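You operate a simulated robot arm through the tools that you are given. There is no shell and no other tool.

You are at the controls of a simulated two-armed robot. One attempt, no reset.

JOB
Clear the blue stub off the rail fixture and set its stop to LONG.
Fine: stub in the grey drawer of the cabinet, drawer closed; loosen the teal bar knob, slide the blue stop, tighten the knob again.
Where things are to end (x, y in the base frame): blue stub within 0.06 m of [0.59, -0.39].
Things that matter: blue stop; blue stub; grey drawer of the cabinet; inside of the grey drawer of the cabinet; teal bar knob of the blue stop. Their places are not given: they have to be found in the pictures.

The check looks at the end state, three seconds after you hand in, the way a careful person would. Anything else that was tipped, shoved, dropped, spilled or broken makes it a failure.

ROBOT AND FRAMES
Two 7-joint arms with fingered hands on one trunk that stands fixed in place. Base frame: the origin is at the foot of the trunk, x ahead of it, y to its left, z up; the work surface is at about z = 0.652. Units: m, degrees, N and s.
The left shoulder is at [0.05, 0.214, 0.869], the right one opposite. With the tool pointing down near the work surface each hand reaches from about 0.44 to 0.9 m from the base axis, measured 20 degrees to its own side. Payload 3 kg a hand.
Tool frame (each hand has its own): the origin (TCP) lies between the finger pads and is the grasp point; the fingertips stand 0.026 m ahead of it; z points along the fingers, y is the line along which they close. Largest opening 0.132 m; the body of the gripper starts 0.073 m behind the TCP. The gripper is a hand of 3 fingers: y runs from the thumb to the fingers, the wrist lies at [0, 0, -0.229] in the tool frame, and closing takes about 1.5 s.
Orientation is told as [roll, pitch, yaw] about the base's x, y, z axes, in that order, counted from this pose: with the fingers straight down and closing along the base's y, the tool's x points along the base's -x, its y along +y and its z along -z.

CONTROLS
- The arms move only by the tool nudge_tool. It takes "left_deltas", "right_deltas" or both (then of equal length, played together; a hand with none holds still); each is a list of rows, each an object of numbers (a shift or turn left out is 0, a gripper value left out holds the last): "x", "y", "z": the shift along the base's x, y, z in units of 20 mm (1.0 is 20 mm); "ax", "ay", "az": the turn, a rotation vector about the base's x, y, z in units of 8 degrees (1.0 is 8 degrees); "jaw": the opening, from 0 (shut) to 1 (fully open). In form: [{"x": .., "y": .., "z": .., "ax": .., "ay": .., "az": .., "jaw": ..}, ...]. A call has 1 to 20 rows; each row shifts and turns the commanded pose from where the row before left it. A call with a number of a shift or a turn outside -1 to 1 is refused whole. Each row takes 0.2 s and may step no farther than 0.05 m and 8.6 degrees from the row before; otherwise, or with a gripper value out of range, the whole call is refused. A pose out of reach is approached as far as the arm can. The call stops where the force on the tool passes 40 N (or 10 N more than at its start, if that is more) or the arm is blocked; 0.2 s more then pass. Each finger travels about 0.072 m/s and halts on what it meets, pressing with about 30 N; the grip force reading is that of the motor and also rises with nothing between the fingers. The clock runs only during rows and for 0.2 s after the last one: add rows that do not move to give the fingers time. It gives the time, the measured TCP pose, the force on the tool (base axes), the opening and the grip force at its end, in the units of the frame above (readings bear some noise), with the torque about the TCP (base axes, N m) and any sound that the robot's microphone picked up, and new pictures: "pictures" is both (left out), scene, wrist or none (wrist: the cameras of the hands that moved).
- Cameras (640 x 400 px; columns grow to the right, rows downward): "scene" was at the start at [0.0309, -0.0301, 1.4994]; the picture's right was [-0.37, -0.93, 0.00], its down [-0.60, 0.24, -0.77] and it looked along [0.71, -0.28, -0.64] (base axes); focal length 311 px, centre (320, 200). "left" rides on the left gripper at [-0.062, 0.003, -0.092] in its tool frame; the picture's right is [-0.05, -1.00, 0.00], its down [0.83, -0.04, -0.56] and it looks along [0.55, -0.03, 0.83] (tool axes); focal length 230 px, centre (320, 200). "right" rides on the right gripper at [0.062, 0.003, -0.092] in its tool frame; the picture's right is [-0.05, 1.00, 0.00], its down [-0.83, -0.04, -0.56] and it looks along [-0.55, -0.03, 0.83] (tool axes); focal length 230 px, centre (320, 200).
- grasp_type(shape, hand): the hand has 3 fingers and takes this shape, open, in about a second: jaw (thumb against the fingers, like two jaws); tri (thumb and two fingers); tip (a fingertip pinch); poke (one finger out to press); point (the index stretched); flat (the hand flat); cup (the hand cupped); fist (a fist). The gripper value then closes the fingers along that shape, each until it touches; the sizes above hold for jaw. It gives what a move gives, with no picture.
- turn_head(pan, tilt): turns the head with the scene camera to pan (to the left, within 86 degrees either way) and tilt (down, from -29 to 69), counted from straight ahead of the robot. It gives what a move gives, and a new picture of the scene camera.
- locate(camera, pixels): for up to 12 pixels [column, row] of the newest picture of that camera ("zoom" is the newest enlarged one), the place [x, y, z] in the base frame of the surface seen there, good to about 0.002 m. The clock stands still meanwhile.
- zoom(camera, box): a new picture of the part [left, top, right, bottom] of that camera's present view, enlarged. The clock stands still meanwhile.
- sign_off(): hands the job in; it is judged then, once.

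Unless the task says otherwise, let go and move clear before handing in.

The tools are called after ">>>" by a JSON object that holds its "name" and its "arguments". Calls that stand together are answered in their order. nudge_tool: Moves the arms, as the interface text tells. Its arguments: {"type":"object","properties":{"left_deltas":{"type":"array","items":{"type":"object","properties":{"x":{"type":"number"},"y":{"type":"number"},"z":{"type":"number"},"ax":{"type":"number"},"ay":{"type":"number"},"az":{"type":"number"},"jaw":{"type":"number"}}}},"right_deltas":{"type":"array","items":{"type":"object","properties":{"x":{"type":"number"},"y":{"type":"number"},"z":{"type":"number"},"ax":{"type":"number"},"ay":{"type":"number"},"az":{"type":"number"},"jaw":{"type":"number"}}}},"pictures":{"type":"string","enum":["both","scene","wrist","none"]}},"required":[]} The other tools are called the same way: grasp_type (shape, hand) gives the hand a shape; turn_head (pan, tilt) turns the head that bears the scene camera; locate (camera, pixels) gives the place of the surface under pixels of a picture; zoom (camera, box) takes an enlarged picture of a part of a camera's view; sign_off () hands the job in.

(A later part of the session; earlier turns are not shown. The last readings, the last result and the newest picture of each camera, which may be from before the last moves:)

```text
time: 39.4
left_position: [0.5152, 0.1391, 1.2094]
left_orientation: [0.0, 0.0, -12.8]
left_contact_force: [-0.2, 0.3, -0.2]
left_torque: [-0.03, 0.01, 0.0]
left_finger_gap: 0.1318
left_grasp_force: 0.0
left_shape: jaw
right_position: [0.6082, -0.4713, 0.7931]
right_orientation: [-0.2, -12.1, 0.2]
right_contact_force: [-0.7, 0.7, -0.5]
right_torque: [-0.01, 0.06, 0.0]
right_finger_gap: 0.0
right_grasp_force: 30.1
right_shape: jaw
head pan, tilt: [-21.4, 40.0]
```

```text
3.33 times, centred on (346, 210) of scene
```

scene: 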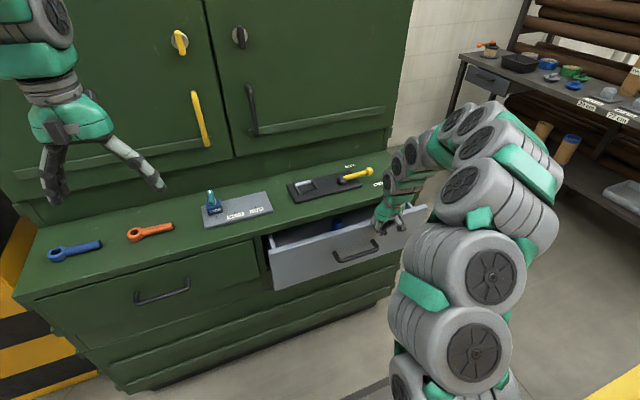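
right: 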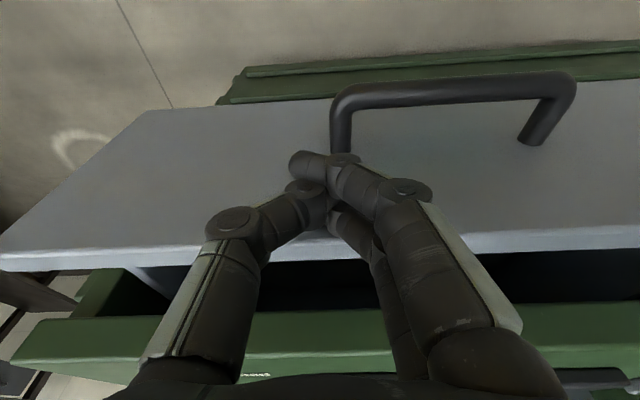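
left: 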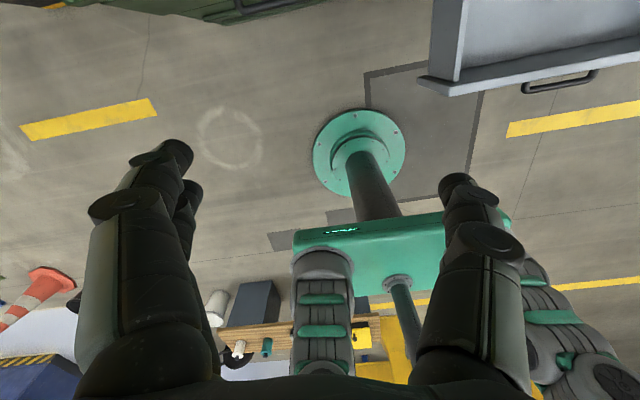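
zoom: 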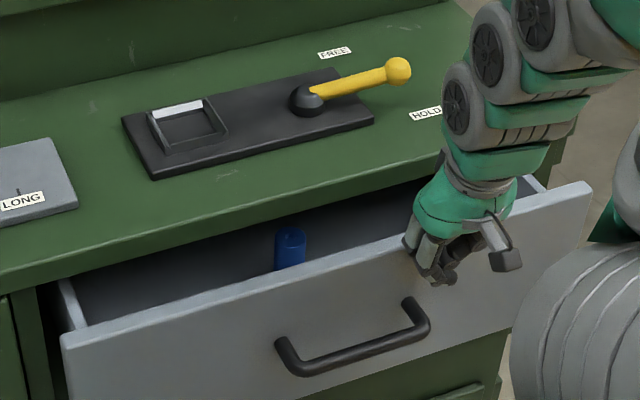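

The panel face is at x≈0.629, about 0.07 m from flush with the cabinet front at x≈0.70. I'll keep pushing, slower, until it seats.

>>> {"name": "nudge_tool", "arguments": {"right_deltas": [{"x": 0.3}, {"x": 0.3}, {"x": 0.3}, {"x": 0.3}, {"x": 0.3}, {"x": 0.3}, {"x": 0.3}, {"x": 0.3}, {"x": 0.3}, {"x": 0.2}, {"x": 0.2}, {"x": 0.2}, {"x": 0.2}, {"x": 0.2}]}}

```text
time: 42.4
left_position: [0.5157, 0.1392, 1.2099]
left_orientation: [0.0, 0.0, -12.8]
left_contact_force: [0.7, -0.3, 0.0]
left_torque: [-0.01, 0.01, -0.01]
left_finger_gap: 0.1319
left_grasp_force: 0.1
left_shape: jaw
right_position: [0.6847, -0.4716, 0.7927]
right_orientation: [0.1, -12.0, 0.2]
right_contact_force: [-1.0, -0.5, 0.8]
right_torque: [-0.01, -0.01, -0.01]
right_finger_gap: 0.0
right_grasp_force: 29.9
right_shape: jaw
head pan, tilt: [-21.4, 40.0]
```

scene: 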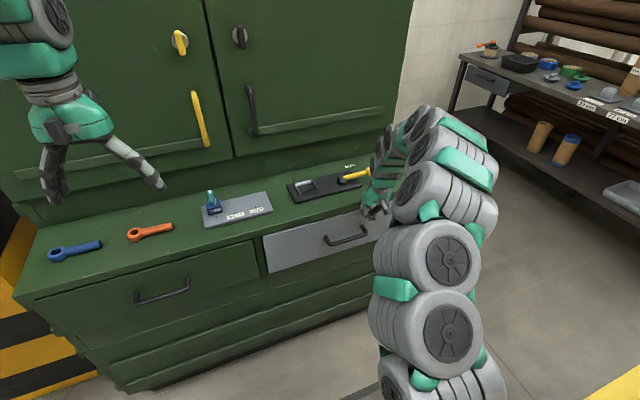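
right: 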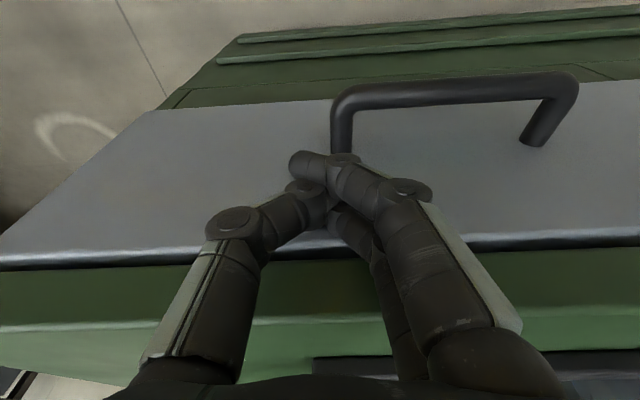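

The panel looks nearly flush (TCP x=0.685, face ≈0.706) but there's no stop force yet. I'll push on in small steps until it seats.

>>> {"name": "nudge_tool", "arguments": {"right_deltas": [{"x": 0.15}, {"x": 0.15}, {"x": 0.15}, {"x": 0.15}, {"x": 0.15}, {"x": 0.15}]}}

```text
time: 43.1
left_position: [0.5148, 0.1383, 1.208]
left_orientation: [0.0, 0.0, -12.8]
left_contact_force: [0.8, 0.2, -0.4]
left_torque: [-0.01, 0.02, -0.01]
left_finger_gap: 0.1318
left_grasp_force: 0.1
left_shape: jaw
right_position: [0.6859, -0.4697, 0.7897]
right_orientation: [0.2, -11.2, 0.2]
right_contact_force: [-11.7, 0.0, 2.8]
right_torque: [-0.04, 0.13, -0.15]
right_finger_gap: 0.0
right_grasp_force: 30.1
right_shape: jaw
head pan, tilt: [-21.4, 40.0]
stopped in row 3 (right hand): the force on the tool passed its limit at 44 N (the readings are from after the stop); the commanded pose is now the measured one
```

scene: 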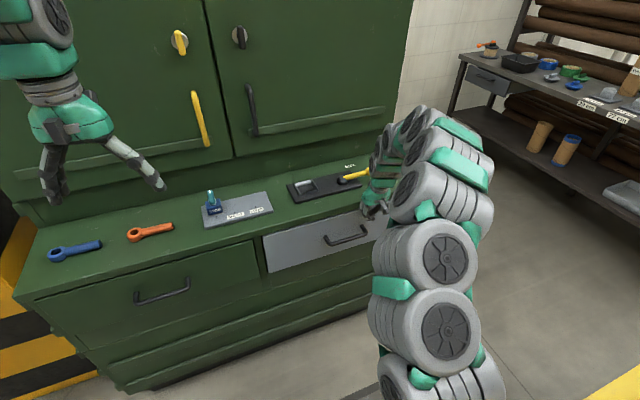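
right: 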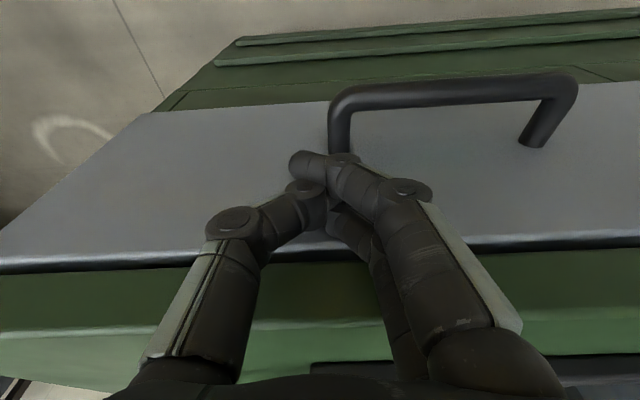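

The push ended on a 44 N hard stop at x≈0.686. I'll check whether the panel is truly flush with the neighbouring drawer front.

>>> {"name": "zoom", "arguments": {"camera": "scene", "box": [220, 190, 412, 310]}}

>>> {"name": "locate", "arguments": {"camera": "scene", "pixels": [[290, 255], [320, 250], [300, 240], [245, 260], [245, 275], [200, 270], [258, 250], [290, 225], [340, 215]]}}

```text
3.33 times, centred on (316, 250) of scene
```

zoom: 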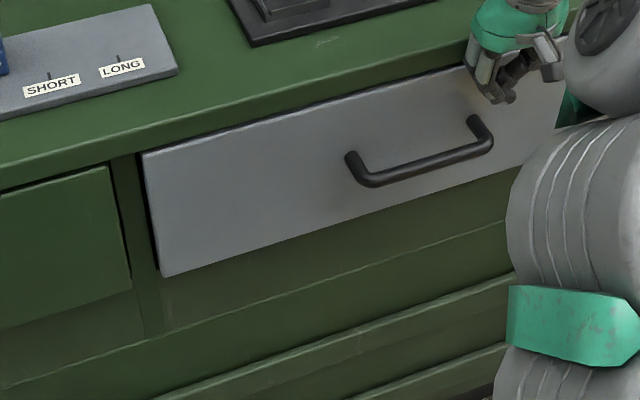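

```text
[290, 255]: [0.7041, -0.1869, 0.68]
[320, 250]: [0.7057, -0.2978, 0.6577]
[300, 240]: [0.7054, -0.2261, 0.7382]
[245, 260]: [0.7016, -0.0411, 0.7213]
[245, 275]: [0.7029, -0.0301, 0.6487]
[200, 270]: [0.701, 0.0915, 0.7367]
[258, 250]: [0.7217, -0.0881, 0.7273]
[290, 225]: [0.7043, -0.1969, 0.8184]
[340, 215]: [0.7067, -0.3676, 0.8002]
```

The panel face is at x≈0.7045 versus 0.7015 for the neighbour, so it's essentially flush. To rule out the finger having hit the cabinet lip instead, I'll back off, tilt more and push again lower on the panel.

>>> {"name": "nudge_tool", "arguments": {"right_deltas": [{"x": -1}, {"x": -1, "y": -0.5}, {"y": -1, "ay": -0.8}, {"ay": -0.8}, {"z": -0.5}, {"z": -0.4}, {}], "pictures": "wrist"}}

```text
time: 44.7
left_position: [0.5154, 0.1394, 1.2084]
left_orientation: [-0.1, 0.0, -12.8]
left_contact_force: [0.3, -0.3, 0.5]
left_torque: [-0.01, 0.02, -0.02]
left_finger_gap: 0.1319
left_grasp_force: 0.0
left_shape: jaw
right_position: [0.6477, -0.4993, 0.7743]
right_orientation: [0.1, -24.3, 0.2]
right_contact_force: [-0.8, -0.5, 0.6]
right_torque: [-0.03, -0.01, -0.06]
right_finger_gap: 0.0
right_grasp_force: 30.2
right_shape: jaw
head pan, tilt: [-21.4, 40.0]
```

right: 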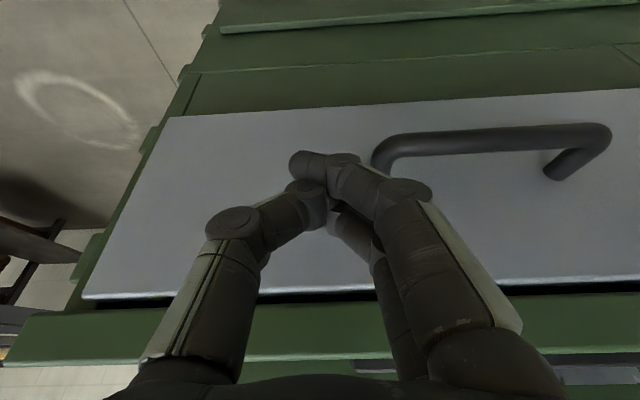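

>>> {"name": "nudge_tool", "arguments": {"right_deltas": [{"x": 0.4}, {"x": 0.3}, {"x": 0.2}, {"x": 0.2}, {"x": 0.15}, {"x": 0.15}, {"x": 0.15}, {"x": 0.15}, {"x": 0.15}, {"x": 0.15}]}}

```text
time: 47.0
left_position: [0.5146, 0.1391, 1.2088]
left_orientation: [0.0, -0.1, -12.8]
left_contact_force: [0.9, -0.2, -0.3]
left_torque: [-0.02, 0.0, 0.0]
left_finger_gap: 0.1317
left_grasp_force: 0.1
left_shape: jaw
right_position: [0.683, -0.4998, 0.77]
right_orientation: [0.5, -23.8, 0.2]
right_contact_force: [-19.1, 2.8, 3.5]
right_torque: [0.0, 0.14, -0.2]
right_finger_gap: 0.0
right_grasp_force: 29.6
right_shape: jaw
head pan, tilt: [-21.4, 40.0]
stopped in row 10 (right hand): the force on the tool passed its limit at 42 N (the readings are from after the stop); the commanded pose is now the measured one
```

scene: 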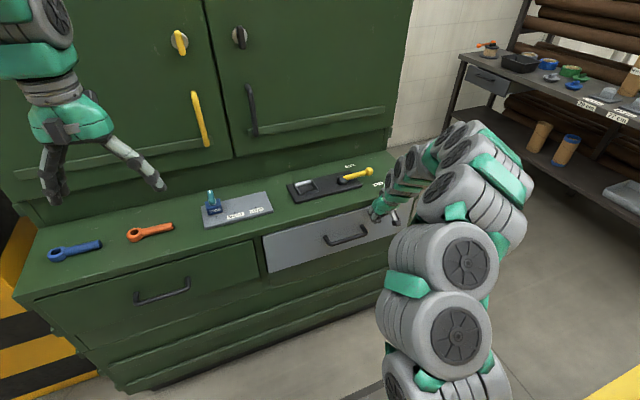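
right: 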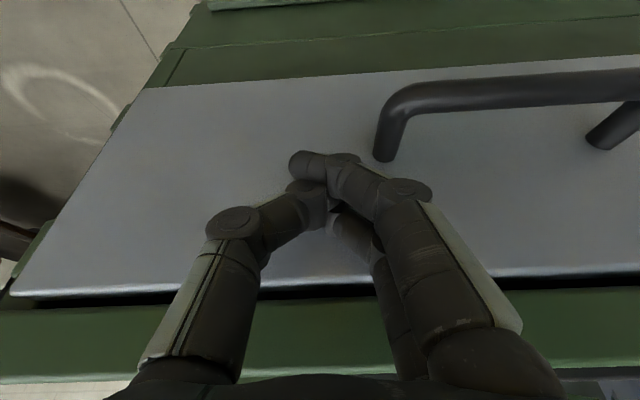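

The lower push also hits a hard stop at 42 N. I'll check the panel face position once more.

>>> {"name": "locate", "arguments": {"camera": "scene", "pixels": [[290, 255], [320, 250], [300, 240], [310, 245], [245, 260], [200, 270], [330, 225]]}}

```text
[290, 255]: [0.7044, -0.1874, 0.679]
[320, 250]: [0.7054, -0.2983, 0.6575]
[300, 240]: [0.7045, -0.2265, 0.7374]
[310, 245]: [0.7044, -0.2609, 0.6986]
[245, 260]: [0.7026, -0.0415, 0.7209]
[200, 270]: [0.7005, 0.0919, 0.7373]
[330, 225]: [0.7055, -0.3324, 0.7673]
```

The panel face stays at x≈0.7046, so the drawer is fully closed. Now I'll back off, rise, reduce the tilt to about 14°, and head back toward the fixture.

>>> {"name": "nudge_tool", "arguments": {"right_deltas": [{"x": -1}, {"x": -1}, {"z": 1, "ay": 0.1}, {"z": 1, "ay": 0.1}, {"z": 1, "ay": 0.1}, {"z": 1, "ay": 0.1}, {"z": 1, "ay": 0.1}, {"z": 1, "ay": 0.1}, {"z": 1, "ay": 0.1}, {"z": 1, "ay": 0.1}, {"z": 1, "ay": 0.1}, {"z": 1, "ay": 0.1}, {"z": 1, "ay": 0.1}, {"y": 1, "jaw": 0.45, "ay": 0.1}, {"y": 1}, {"y": 1}, {"y": 1}, {"y": 1}, {"y": 1}, {"y": 1}], "pictures": "none"}}

>>> {"name": "nudge_tool", "arguments": {"right_deltas": [{"y": 1}, {"y": 1}, {"y": 1}, {"y": 1}, {"y": 1}, {"y": 1}, {"y": 1}, {"y": 1, "x": 0.3}, {"y": 1, "x": 0.5}, {"y": 1, "x": 0.5}, {"y": 1, "x": 0.5}, {"y": 1, "x": 0.5}, {"y": 1, "x": 0.5}, {"y": 1, "x": 0.5}, {"y": 1, "x": 0.5}, {"y": 1, "x": 0.5}, {"y": 1, "x": 0.5}, {"y": 0.8, "x": 0.5}, {}]}}

```text
time: 51.1
left_position: [0.5148, 0.1389, 1.2083]
left_orientation: [-0.1, 0.1, -12.9]
left_contact_force: [-0.9, 0.1, 0.9]
left_torque: [0.04, -0.02, -0.04]
left_finger_gap: 0.1319
left_grasp_force: 0.1
left_shape: jaw
right_position: [0.6443, -0.3587, 0.9894]
right_orientation: [0.4, -14.2, 0.3]
right_contact_force: [-0.6, -0.2, -0.2]
right_torque: [0.0, 0.01, 0.0]
right_finger_gap: 0.059
right_grasp_force: 0.0
right_shape: jaw
head pan, tilt: [-21.4, 40.0]
```

```text
time: 55.1
left_position: [0.5149, 0.1384, 1.2096]
left_orientation: [-0.1, 0.1, -12.8]
left_contact_force: [0.3, -0.1, 0.3]
left_torque: [0.0, -0.02, 0.0]
left_finger_gap: 0.1319
left_grasp_force: 0.1
left_shape: jaw
right_position: [0.7504, -0.0022, 0.9932]
right_orientation: [0.4, -14.3, 0.1]
right_contact_force: [-0.4, 0.3, -0.5]
right_torque: [-0.01, 0.03, -0.03]
right_finger_gap: 0.059
right_grasp_force: 0.1
right_shape: jaw
head pan, tilt: [-21.4, 40.0]
```

scene: 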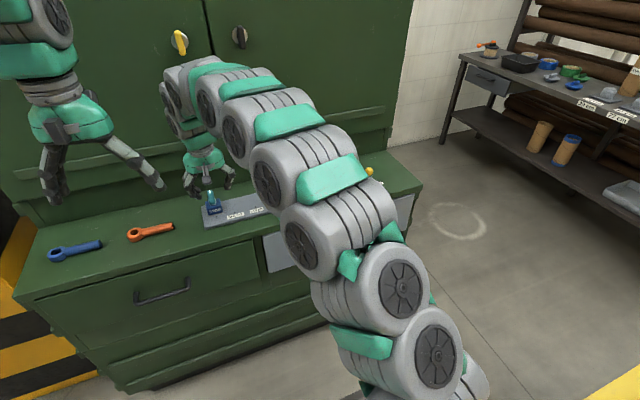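
right: 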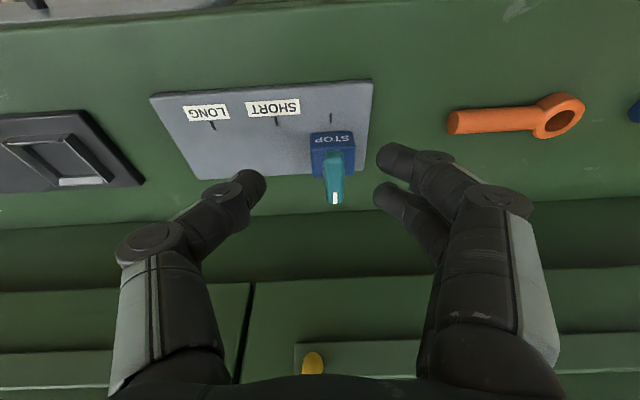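

The wrist view now shows the STOP block and knob between the fingers at (335,170). I'll move forward and partway down over the knob, then measure with the wrist camera.

>>> {"name": "nudge_tool", "arguments": {"right_deltas": [{"x": 0.7, "y": 0.15, "z": -0.2}, {"x": 0.7, "y": 0.15, "z": -0.3}, {"x": 0.7, "y": 0.15, "z": -0.3}, {"x": 0.7, "y": 0.15, "z": -0.3}, {"x": 0.5, "z": -0.4}, {}]}}

```text
time: 56.5
left_position: [0.5148, 0.1395, 1.2082]
left_orientation: [0.0, 0.0, -12.8]
left_contact_force: [0.7, -0.2, 0.3]
left_torque: [-0.01, 0.03, 0.0]
left_finger_gap: 0.1319
left_grasp_force: 0.0
left_shape: jaw
right_position: [0.8162, 0.0086, 0.9618]
right_orientation: [0.5, -14.3, 0.2]
right_contact_force: [0.1, -0.6, -0.1]
right_torque: [0.01, -0.01, -0.04]
right_finger_gap: 0.0589
right_grasp_force: 0.0
right_shape: jaw
head pan, tilt: [-21.4, 40.0]
```

scene: 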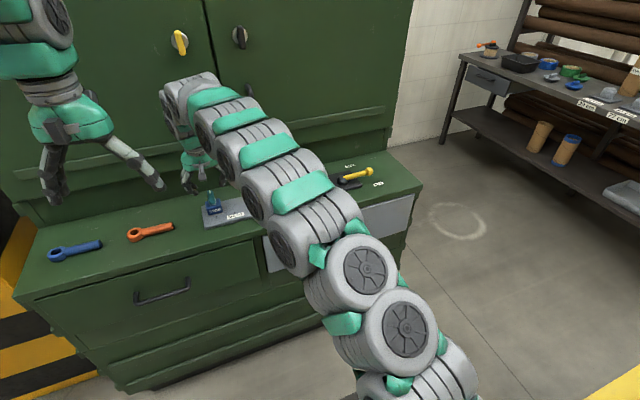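
right: 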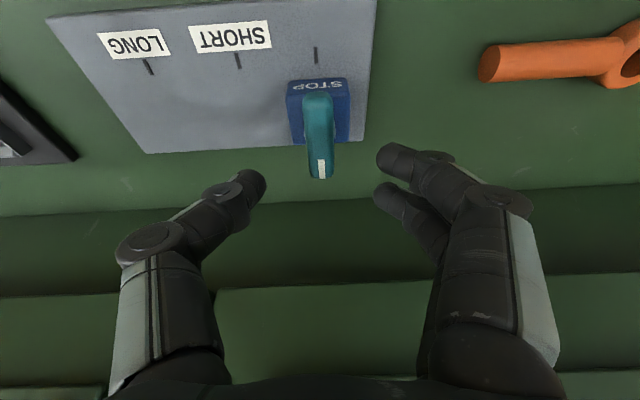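

>>> {"name": "zoom", "arguments": {"camera": "right", "box": [240, 60, 400, 160]}}

```text
4.00 times, centred on (320, 110) of right
```

zoom: 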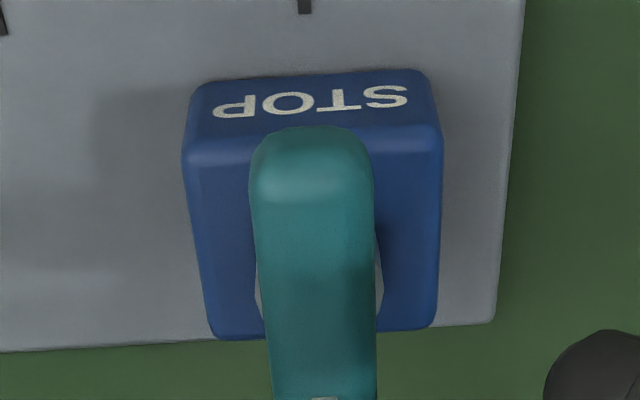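

I can see the bar and block clearly. I'll locate the bar's sides, the block's edges and the fingertips.

>>> {"name": "locate", "arguments": {"camera": "zoom", "pixels": [[262, 200], [368, 200], [275, 300], [370, 300], [312, 140], [312, 250], [310, 390], [195, 170], [430, 160], [215, 320], [425, 310], [258, 290]]}}

>>> {"name": "locate", "arguments": {"camera": "right", "pixels": [[258, 182], [382, 155], [380, 195], [320, 175], [312, 165], [328, 165]]}}

```text
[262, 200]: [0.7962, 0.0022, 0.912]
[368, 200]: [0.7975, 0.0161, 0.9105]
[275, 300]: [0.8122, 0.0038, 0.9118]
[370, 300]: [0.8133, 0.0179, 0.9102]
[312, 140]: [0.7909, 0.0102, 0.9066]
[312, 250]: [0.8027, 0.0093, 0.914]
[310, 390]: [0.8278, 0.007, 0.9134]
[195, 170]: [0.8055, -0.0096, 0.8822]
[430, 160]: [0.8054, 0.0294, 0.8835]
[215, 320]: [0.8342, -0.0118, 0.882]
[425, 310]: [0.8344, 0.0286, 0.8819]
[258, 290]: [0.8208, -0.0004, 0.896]
```

```text
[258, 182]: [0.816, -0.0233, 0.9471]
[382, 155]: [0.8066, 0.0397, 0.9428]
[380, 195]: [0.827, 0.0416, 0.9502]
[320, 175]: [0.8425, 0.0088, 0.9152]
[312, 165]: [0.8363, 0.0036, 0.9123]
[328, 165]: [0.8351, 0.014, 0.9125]
```

The bar spans y 0.001–0.018 (centre 0.0095) and x 0.790–0.845, with its top at z 0.914; the block top is at 0.882. The hand is centred on it within 1 mm, so I'll lower to TCP z≈0.912 around the bar.

>>> {"name": "nudge_tool", "arguments": {"right_deltas": [{"x": 0.1, "y": 0.05, "z": -0.5}, {"z": -0.5}, {"z": -0.5}, {"z": -0.5}, {"z": -0.4}, {}]}}

```text
time: 58.0
left_position: [0.5147, 0.1401, 1.209]
left_orientation: [0.0, -0.1, -12.8]
left_contact_force: [-0.5, 0.1, -0.5]
left_torque: [-0.02, 0.02, -0.01]
left_finger_gap: 0.1319
left_grasp_force: 0.2
left_shape: jaw
right_position: [0.8183, 0.0102, 0.9116]
right_orientation: [0.5, -14.3, 0.3]
right_contact_force: [-0.3, 0.0, 0.8]
right_torque: [0.04, -0.02, -0.02]
right_finger_gap: 0.0592
right_grasp_force: 0.0
right_shape: jaw
head pan, tilt: [-21.4, 40.0]
```

scene: 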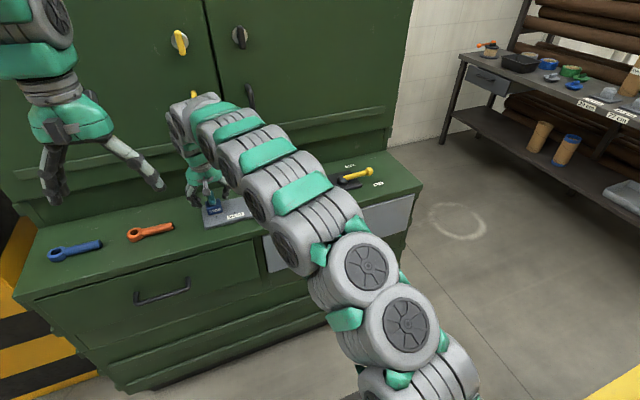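
right: 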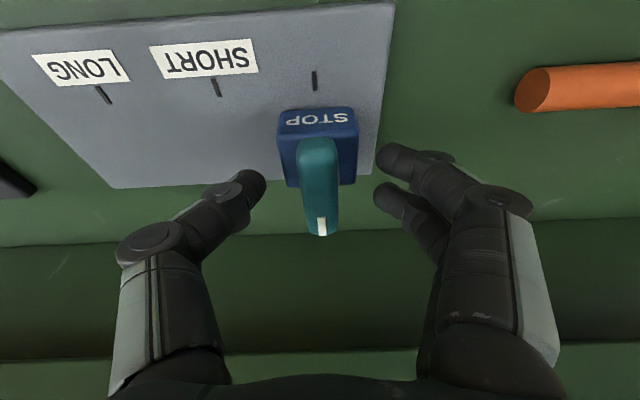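

The bar lies between the thumb (250,183) and the two fingers (385,155)/(385,195), with no contact. Closing the jaw on the bar.

>>> {"name": "nudge_tool", "arguments": {"right_deltas": [{"jaw": 0.3}, {"jaw": 0.2}, {"jaw": 0.1}, {"jaw": 0.0}, {}, {}, {}]}}

```text
time: 59.5
left_position: [0.515, 0.1383, 1.2091]
left_orientation: [0.0, 0.0, -12.8]
left_contact_force: [-0.1, 0.0, 0.3]
left_torque: [-0.01, 0.01, 0.01]
left_finger_gap: 0.132
left_grasp_force: 0.0
left_shape: jaw
right_position: [0.8179, 0.0095, 0.9117]
right_orientation: [0.4, -14.3, 0.2]
right_contact_force: [2.5, 1.9, -1.6]
right_torque: [0.23, 0.01, 0.09]
right_finger_gap: 0.0179
right_grasp_force: 29.8
right_shape: jaw
head pan, tilt: [-21.4, 40.0]
```

scene: 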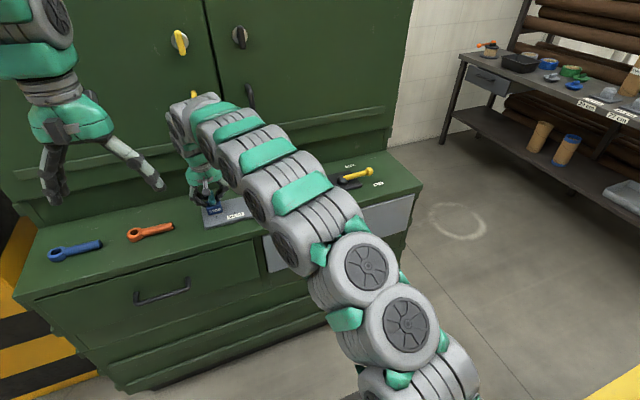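
right: 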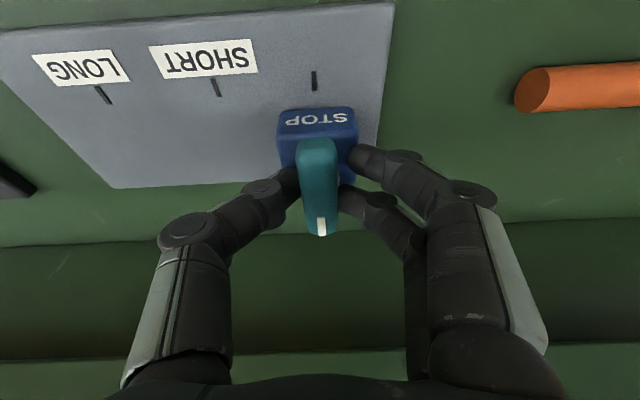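

The bar is gripped (gap 17.9 mm, 29.8 N). I'll turn it counter-clockwise in small steps and watch the torque, the knob angle and any sound.

>>> {"name": "nudge_tool", "arguments": {"right_deltas": [{"az": 0.4}, {"az": 0.4}, {"az": 0.4}, {"az": 0.4}, {"az": 0.4}, {}]}}

```text
time: 61.0
left_position: [0.5152, 0.1389, 1.2092]
left_orientation: [0.1, 0.0, -12.8]
left_contact_force: [-0.4, 0.2, 0.8]
left_torque: [0.03, 0.0, -0.03]
left_finger_gap: 0.1322
left_grasp_force: 0.1
left_shape: jaw
right_position: [0.8182, 0.0101, 0.9129]
right_orientation: [0.5, -14.3, 16.3]
right_contact_force: [7.9, -1.7, -7.6]
right_torque: [0.3, -0.14, -0.61]
right_finger_gap: 0.0172
right_grasp_force: 29.8
right_shape: jaw
head pan, tilt: [-21.4, 40.0]
```

scene: 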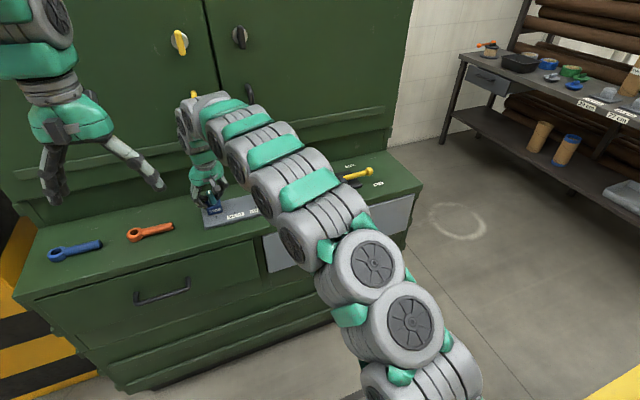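
right: 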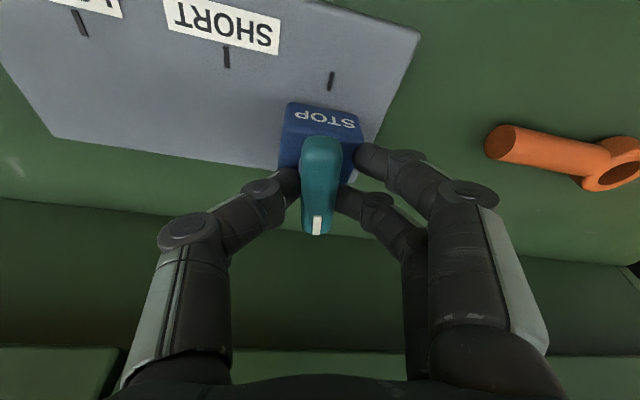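

The knob turned with the hand to about 16° (resisting torque −0.61 N·m) with little slip. I'll continue counter-clockwise.

>>> {"name": "nudge_tool", "arguments": {"right_deltas": [{"az": 0.4}, {"az": 0.4}, {"az": 0.4}, {"az": 0.4}, {"az": 0.4}, {"az": 0.4}, {}]}}

```text
time: 62.5
left_position: [0.5155, 0.139, 1.2087]
left_orientation: [-0.1, 0.0, -12.8]
left_contact_force: [0.4, -1.1, -0.5]
left_torque: [0.04, 0.01, 0.0]
left_finger_gap: 0.1321
left_grasp_force: 0.0
left_shape: jaw
right_position: [0.8181, 0.0095, 0.9118]
right_orientation: [0.4, -14.3, 35.4]
right_contact_force: [1.1, -2.8, -0.9]
right_torque: [0.25, 0.12, -0.28]
right_finger_gap: 0.0178
right_grasp_force: 29.5
right_shape: jaw
head pan, tilt: [-21.4, 40.0]
```

scene: 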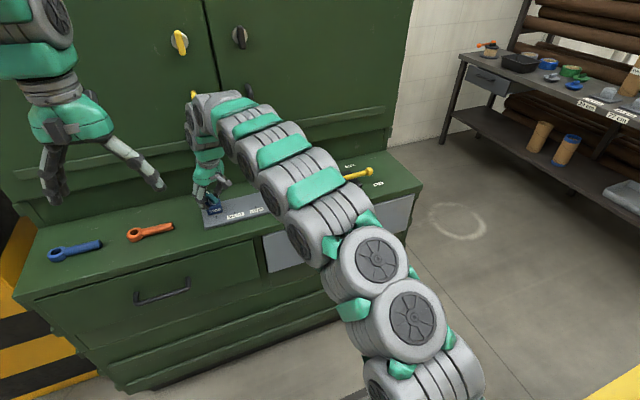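
right: 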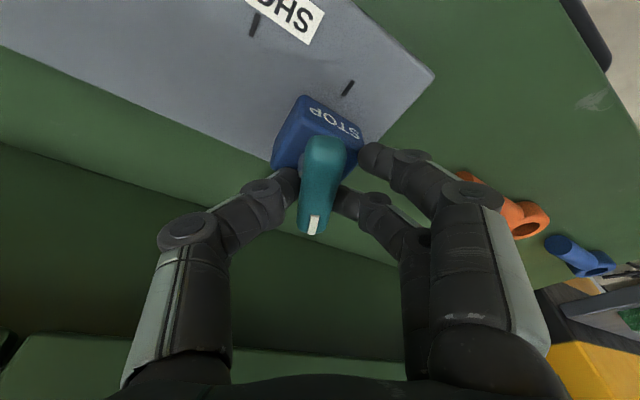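

The hand is at 35° and the resisting torque has dropped to −0.28 N·m, so the knob is loosening. I'll continue turning.

>>> {"name": "nudge_tool", "arguments": {"right_deltas": [{"az": 0.5}, {"az": 0.5}, {"az": 0.5}, {"az": 0.5}, {"az": 0.5}, {"az": 0.5}, {}]}}

```text
time: 64.2
left_position: [0.5152, 0.138, 1.208]
left_orientation: [0.0, 0.0, -12.8]
left_contact_force: [0.4, 0.3, -0.2]
left_torque: [0.0, 0.02, 0.01]
left_finger_gap: 0.1318
left_grasp_force: 0.0
left_shape: jaw
right_position: [0.8186, 0.0109, 0.9136]
right_orientation: [0.4, -14.3, 59.5]
right_contact_force: [9.0, -4.6, -10.1]
right_torque: [-0.14, -0.24, 0.01]
right_finger_gap: 0.0154
right_grasp_force: 30.0
right_shape: jaw
head pan, tilt: [-21.4, 40.0]
```

scene: 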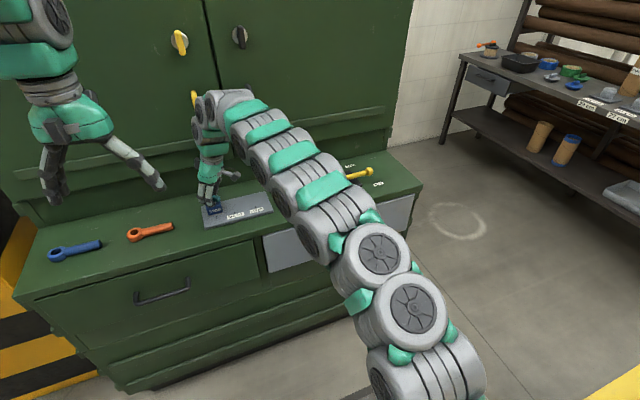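
right: 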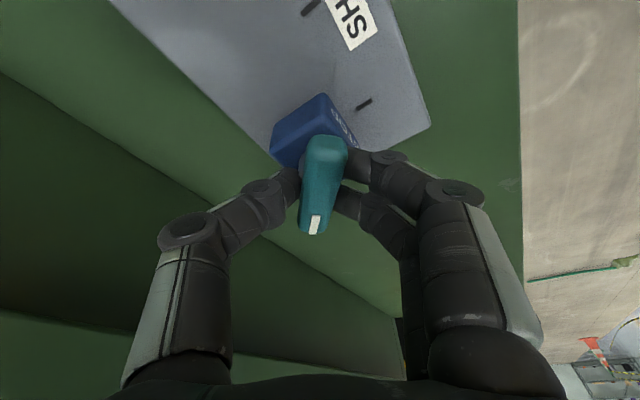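

The hand is at about 60° and the knob is following. I'll continue to roughly a quarter turn.

>>> {"name": "nudge_tool", "arguments": {"right_deltas": [{"az": 0.5}, {"az": 0.5}, {"az": 0.5}, {"az": 0.5}, {"az": 0.5}, {"az": 0.5}, {"az": 0.5}, {}]}}

```text
time: 66.0
left_position: [0.5157, 0.1396, 1.2089]
left_orientation: [0.1, 0.1, -12.7]
left_contact_force: [-0.2, 0.3, -0.8]
left_torque: [0.05, 0.01, 0.03]
left_finger_gap: 0.1321
left_grasp_force: 0.1
left_shape: jaw
right_position: [0.819, 0.0085, 0.9112]
right_orientation: [0.4, -14.2, 87.4]
right_contact_force: [8.9, -3.9, -8.4]
right_torque: [-0.07, -0.18, -0.02]
right_finger_gap: 0.0149
right_grasp_force: 30.0
right_shape: jaw
head pan, tilt: [-21.4, 40.0]
```

scene: 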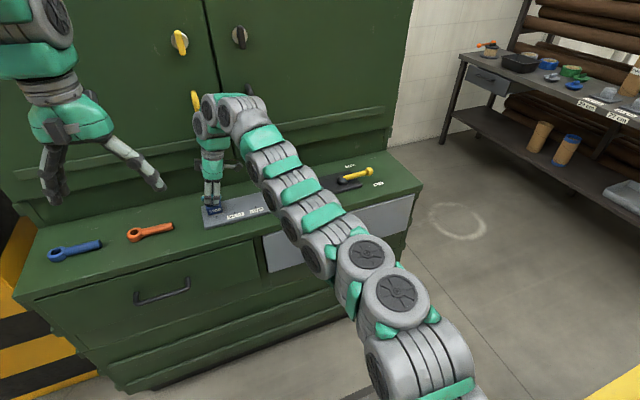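
right: 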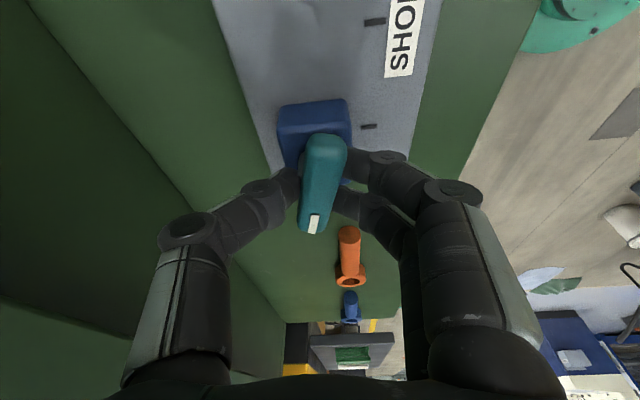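

The knob has turned about 85° (white mark now toward +y). I'll try sliding the stop toward LONG with a small −y move and see whether it moves freely.

>>> {"name": "nudge_tool", "arguments": {"right_deltas": [{"y": -0.2}, {"y": -0.2}, {"y": -0.2}, {"y": -0.2}, {}]}}

```text
time: 67.2
left_position: [0.5153, 0.1389, 1.2098]
left_orientation: [-0.1, 0.0, -12.7]
left_contact_force: [0.6, 0.0, 0.6]
left_torque: [0.01, 0.02, 0.06]
left_finger_gap: 0.1323
left_grasp_force: 0.0
left_shape: jaw
right_position: [0.8188, -0.0056, 0.9132]
right_orientation: [0.4, -14.2, 87.3]
right_contact_force: [11.3, 0.7, -7.7]
right_torque: [0.0, -0.29, 0.03]
right_finger_gap: 0.0148
right_grasp_force: 29.8
right_shape: jaw
head pan, tilt: [-21.4, 40.0]
```

scene: 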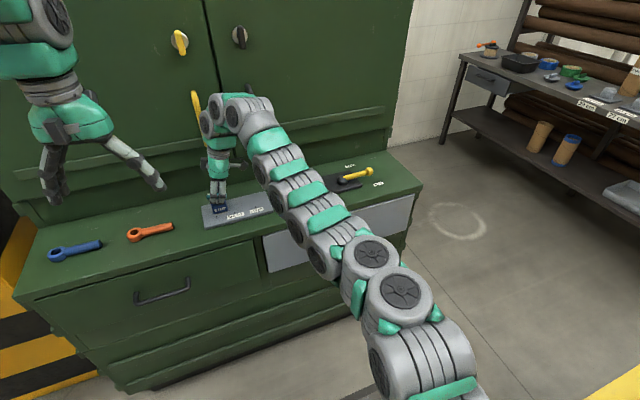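
right: 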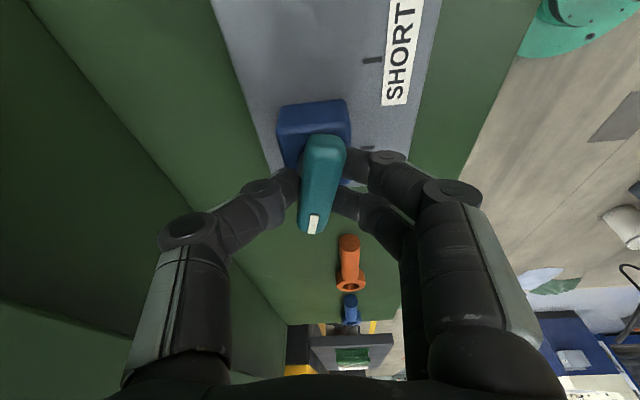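

The stop slid along with the hand with almost no resistance in y, so the knob is loose. I'll continue toward LONG, stopping just short to measure.

>>> {"name": "nudge_tool", "arguments": {"right_deltas": [{"y": -0.3, "x": 0.04, "z": -0.04}, {"y": -0.4}, {"y": -0.4}, {"y": -0.4}, {"y": -0.4}, {"y": -0.4}, {"y": -0.4}, {"y": -0.4}, {"y": -0.4}, {"y": -0.4}, {"y": -0.4}, {"y": -0.3}, {}]}}

```text
time: 70.0
left_position: [0.5148, 0.1392, 1.2084]
left_orientation: [0.0, -0.1, -12.8]
left_contact_force: [0.4, 0.4, 0.0]
left_torque: [-0.03, -0.02, -0.03]
left_finger_gap: 0.1319
left_grasp_force: 0.0
left_shape: jaw
right_position: [0.8192, -0.0984, 0.913]
right_orientation: [0.3, -14.3, 87.4]
right_contact_force: [10.4, 1.3, 2.4]
right_torque: [0.02, -0.3, -0.01]
right_finger_gap: 0.0157
right_grasp_force: 29.9
right_shape: jaw
head pan, tilt: [-21.4, 40.0]
```

scene: 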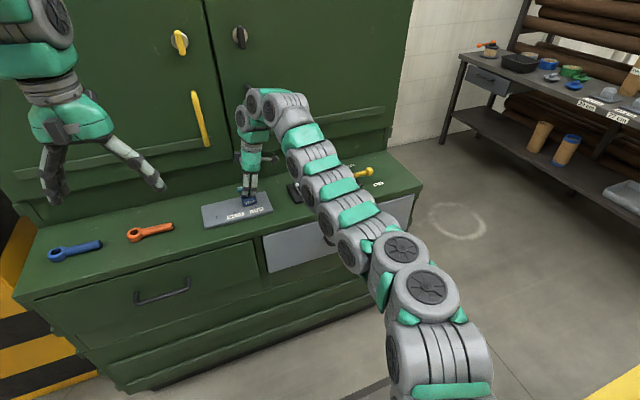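
right: 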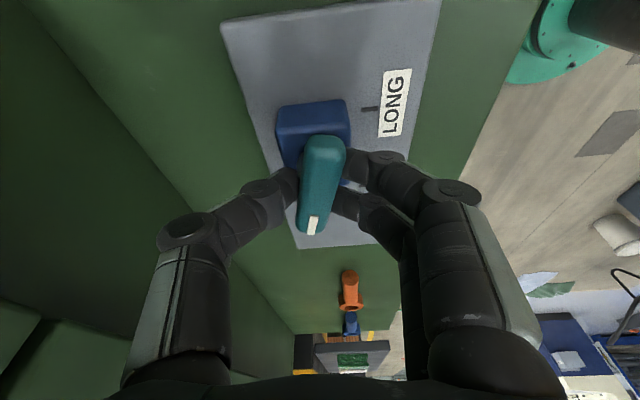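

The stop has slid near LONG (hand y=-0.0984). I'll zoom in on the scene view to measure the block relative to the LONG mark.

>>> {"name": "zoom", "arguments": {"camera": "scene", "box": [200, 180, 296, 240]}}

>>> {"name": "zoom", "arguments": {"camera": "right", "box": [240, 60, 432, 180]}}

```text
6.67 times, centred on (248, 210) of scene
```

zoom: 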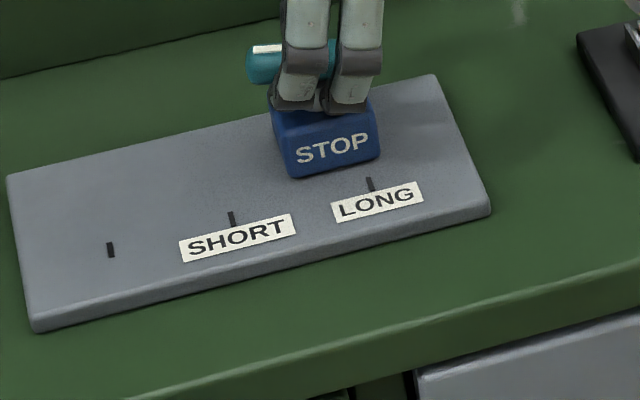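

```text
3.33 times, centred on (336, 120) of right
```

zoom: 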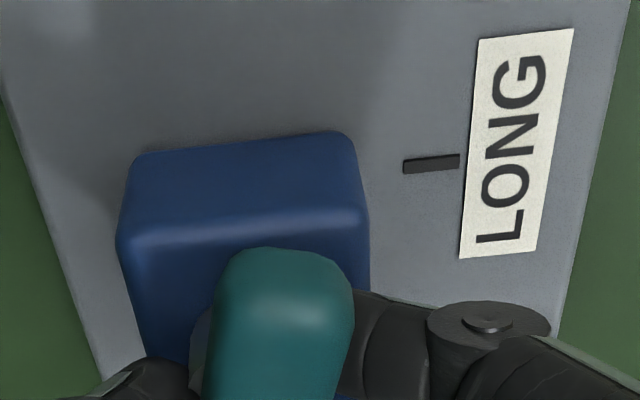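

I'll locate the LONG mark and the block's −y face and edges in this wrist zoom.

>>> {"name": "locate", "arguments": {"camera": "zoom", "pixels": [[430, 164], [412, 166], [450, 162], [240, 180], [240, 160], [300, 175], [180, 260], [150, 300], [360, 230], [362, 280], [300, 143], [160, 158]]}}

```text
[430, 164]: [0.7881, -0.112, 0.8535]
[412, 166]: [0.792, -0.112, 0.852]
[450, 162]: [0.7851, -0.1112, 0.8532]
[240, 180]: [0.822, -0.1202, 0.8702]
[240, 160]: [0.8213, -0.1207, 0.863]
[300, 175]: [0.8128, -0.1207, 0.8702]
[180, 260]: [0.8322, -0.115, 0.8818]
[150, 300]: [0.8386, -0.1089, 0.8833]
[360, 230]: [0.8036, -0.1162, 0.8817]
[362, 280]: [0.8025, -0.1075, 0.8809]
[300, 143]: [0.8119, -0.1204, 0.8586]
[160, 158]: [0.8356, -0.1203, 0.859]
```

The block's −y face is at y≈-0.1204 (centre ≈-0.098) and the LONG mark is at ≈-0.110. I'll cross-check with the scene camera for the same quantities.

>>> {"name": "zoom", "arguments": {"camera": "scene", "box": [200, 180, 296, 240]}}

>>> {"name": "locate", "arguments": {"camera": "zoom", "pixels": [[111, 250], [232, 218], [370, 184], [288, 160], [292, 172], [372, 140], [378, 152], [283, 140], [376, 130], [332, 148], [340, 165]]}}

```text
6.67 times, centred on (248, 210) of scene
```

zoom: 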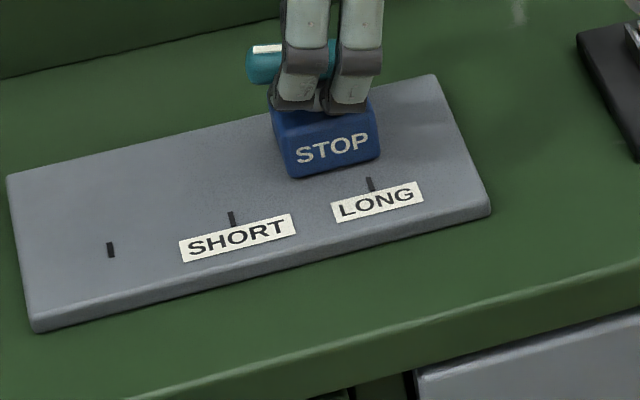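

```text
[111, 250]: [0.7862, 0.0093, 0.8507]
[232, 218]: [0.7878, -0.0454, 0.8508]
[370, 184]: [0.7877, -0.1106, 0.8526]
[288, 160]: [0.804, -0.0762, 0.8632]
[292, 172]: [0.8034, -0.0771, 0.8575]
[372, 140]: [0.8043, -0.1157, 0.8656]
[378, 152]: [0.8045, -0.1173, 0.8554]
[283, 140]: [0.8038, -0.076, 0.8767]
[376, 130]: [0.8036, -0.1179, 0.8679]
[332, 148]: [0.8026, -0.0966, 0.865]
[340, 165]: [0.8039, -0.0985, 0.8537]
```

Both cameras agree: block centre ≈-0.0978, LONG mark ≈-0.1105, so about 12.5 mm remain. I'll slide that last bit and re-measure.

>>> {"name": "nudge_tool", "arguments": {"right_deltas": [{"y": -0.2}, {"y": -0.2}, {"y": -0.22}, {}]}}

>>> {"name": "zoom", "arguments": {"camera": "scene", "box": [200, 180, 296, 240]}}

```text
time: 71.0
left_position: [0.5149, 0.1394, 1.2089]
left_orientation: [0.0, 0.0, -12.8]
left_contact_force: [0.7, 0.6, 0.9]
left_torque: [0.0, 0.0, -0.02]
left_finger_gap: 0.1318
left_grasp_force: 0.1
left_shape: jaw
right_position: [0.82, -0.111, 0.9109]
right_orientation: [0.4, -14.3, 87.2]
right_contact_force: [13.3, -0.2, 0.2]
right_torque: [0.05, -0.34, 0.0]
right_finger_gap: 0.0155
right_grasp_force: 30.1
right_shape: jaw
head pan, tilt: [-21.4, 40.0]
```

scene: 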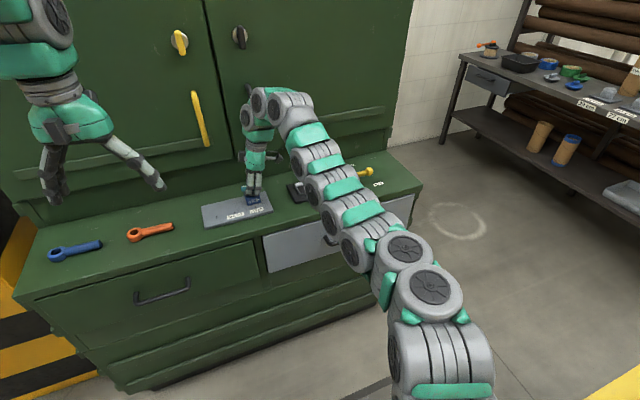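
right: 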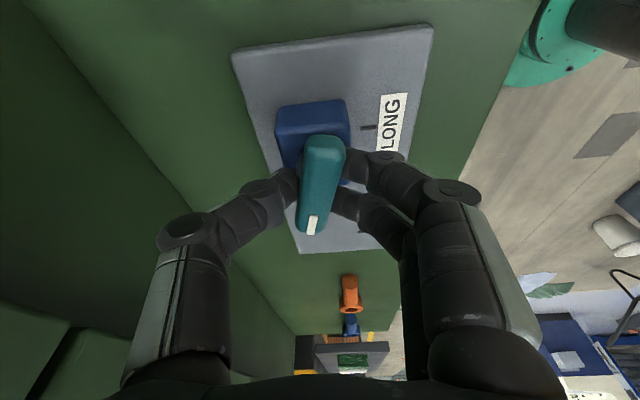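

```text
6.67 times, centred on (248, 210) of scene
```

zoom: 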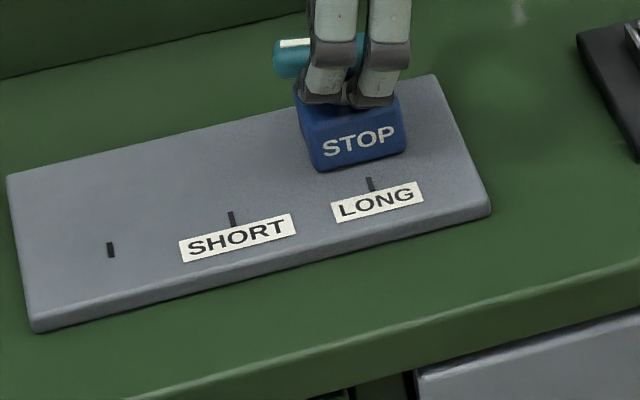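

>>> {"name": "locate", "arguments": {"camera": "zoom", "pixels": [[370, 184], [111, 250], [232, 218], [315, 155], [318, 165], [400, 135], [405, 148], [309, 135], [402, 120], [359, 141], [365, 158]]}}

>>> {"name": "zoom", "arguments": {"camera": "right", "box": [240, 60, 432, 180]}}

```text
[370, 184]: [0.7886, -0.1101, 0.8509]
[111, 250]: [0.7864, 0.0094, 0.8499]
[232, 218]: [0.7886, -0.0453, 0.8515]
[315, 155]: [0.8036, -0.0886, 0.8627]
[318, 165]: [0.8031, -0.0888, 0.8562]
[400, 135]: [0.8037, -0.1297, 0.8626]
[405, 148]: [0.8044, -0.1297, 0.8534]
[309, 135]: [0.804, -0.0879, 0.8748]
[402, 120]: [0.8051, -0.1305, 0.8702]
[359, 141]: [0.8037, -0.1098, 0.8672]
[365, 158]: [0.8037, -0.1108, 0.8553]
```

```text
3.33 times, centred on (336, 120) of right
```

zoom: 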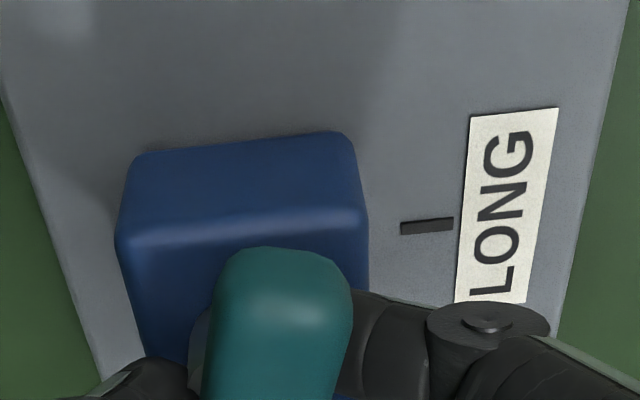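

The block is now centred at y≈-0.1095 against the LONG mark at -0.110. Now I'll turn the knob clockwise to tighten, with tiny shifts to keep the rotation centred on the pivot.

>>> {"name": "nudge_tool", "arguments": {"right_deltas": [{"az": -0.5, "x": -0.005, "y": 0.003}, {"az": -0.5, "x": -0.005, "y": 0.003}, {"az": -0.5, "x": -0.005, "y": 0.003}, {"az": -0.5, "x": -0.005, "y": 0.003}, {"az": -0.5, "x": -0.005, "y": 0.003}, {"az": -0.5, "x": -0.005, "y": 0.003}, {"az": -0.5, "x": -0.005, "y": 0.003}, {"az": -0.5, "x": -0.005, "y": 0.003}, {"az": -0.5, "x": -0.005, "y": 0.003}, {"az": -0.5, "x": -0.005, "y": 0.003}, {}]}}

>>> {"name": "zoom", "arguments": {"camera": "scene", "box": [200, 180, 296, 240]}}

```text
time: 73.3
left_position: [0.5153, 0.1393, 1.2089]
left_orientation: [0.2, 0.0, -12.7]
left_contact_force: [-0.5, 0.7, 1.0]
left_torque: [0.0, 0.03, 0.01]
left_finger_gap: 0.1316
left_grasp_force: 0.1
left_shape: jaw
right_position: [0.819, -0.1098, 0.9122]
right_orientation: [0.4, -14.3, 47.3]
right_contact_force: [22.5, 2.8, -4.6]
right_torque: [-0.03, -0.47, 0.09]
right_finger_gap: 0.0154
right_grasp_force: 30.0
right_shape: jaw
head pan, tilt: [-21.4, 40.0]
```

scene: 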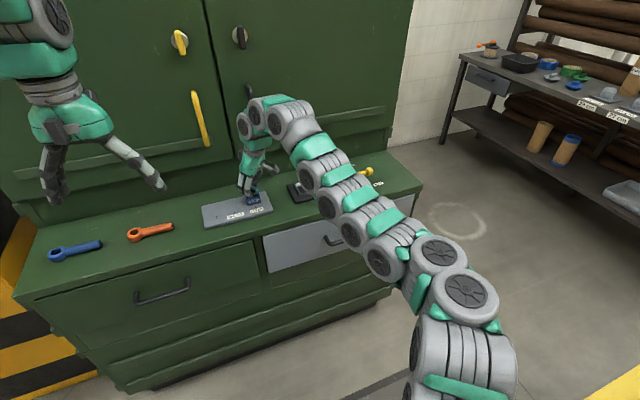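
right: 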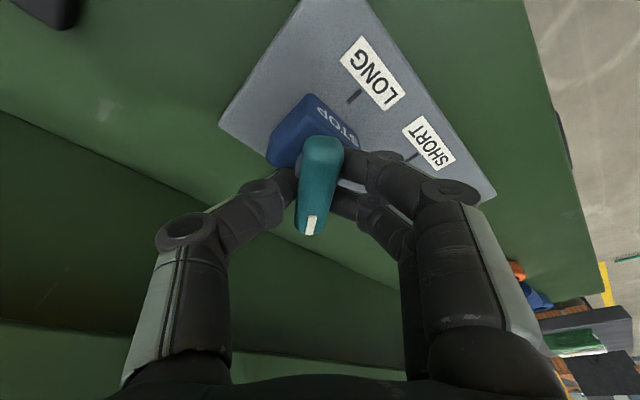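

```text
6.67 times, centred on (248, 210) of scene
```

zoom: 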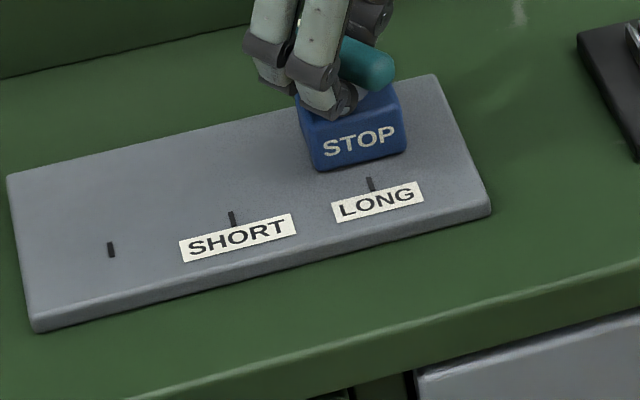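

The block stays put on LONG while the knob follows; the x force rose to 22 N, so I'll ease x slightly forward while continuing clockwise.

>>> {"name": "nudge_tool", "arguments": {"right_deltas": [{"x": 0.05}, {"x": 0.04, "az": -0.4}, {"az": -0.5}, {"az": -0.5}, {"az": -0.5}, {}], "pictures": "wrist"}}

```text
time: 74.8
left_position: [0.5154, 0.1384, 1.2094]
left_orientation: [-0.1, 0.0, -12.7]
left_contact_force: [-0.1, 0.5, -1.2]
left_torque: [0.0, 0.01, 0.01]
left_finger_gap: 0.1321
left_grasp_force: 0.0
left_shape: jaw
right_position: [0.8195, -0.1093, 0.9118]
right_orientation: [0.5, -14.2, 32.1]
right_contact_force: [9.1, -2.3, -5.5]
right_torque: [-0.13, -0.16, 0.06]
right_finger_gap: 0.0151
right_grasp_force: 30.0
right_shape: jaw
head pan, tilt: [-21.4, 40.0]
```

right: 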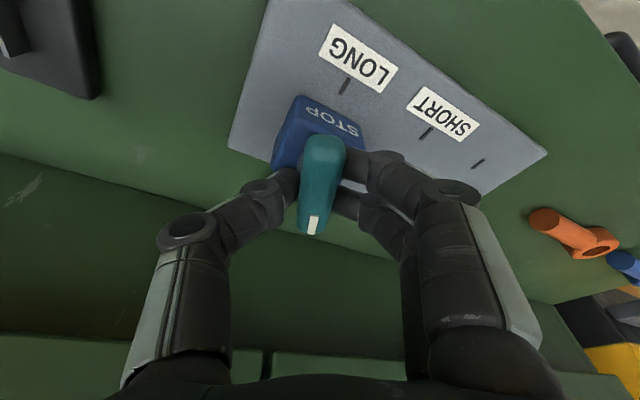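

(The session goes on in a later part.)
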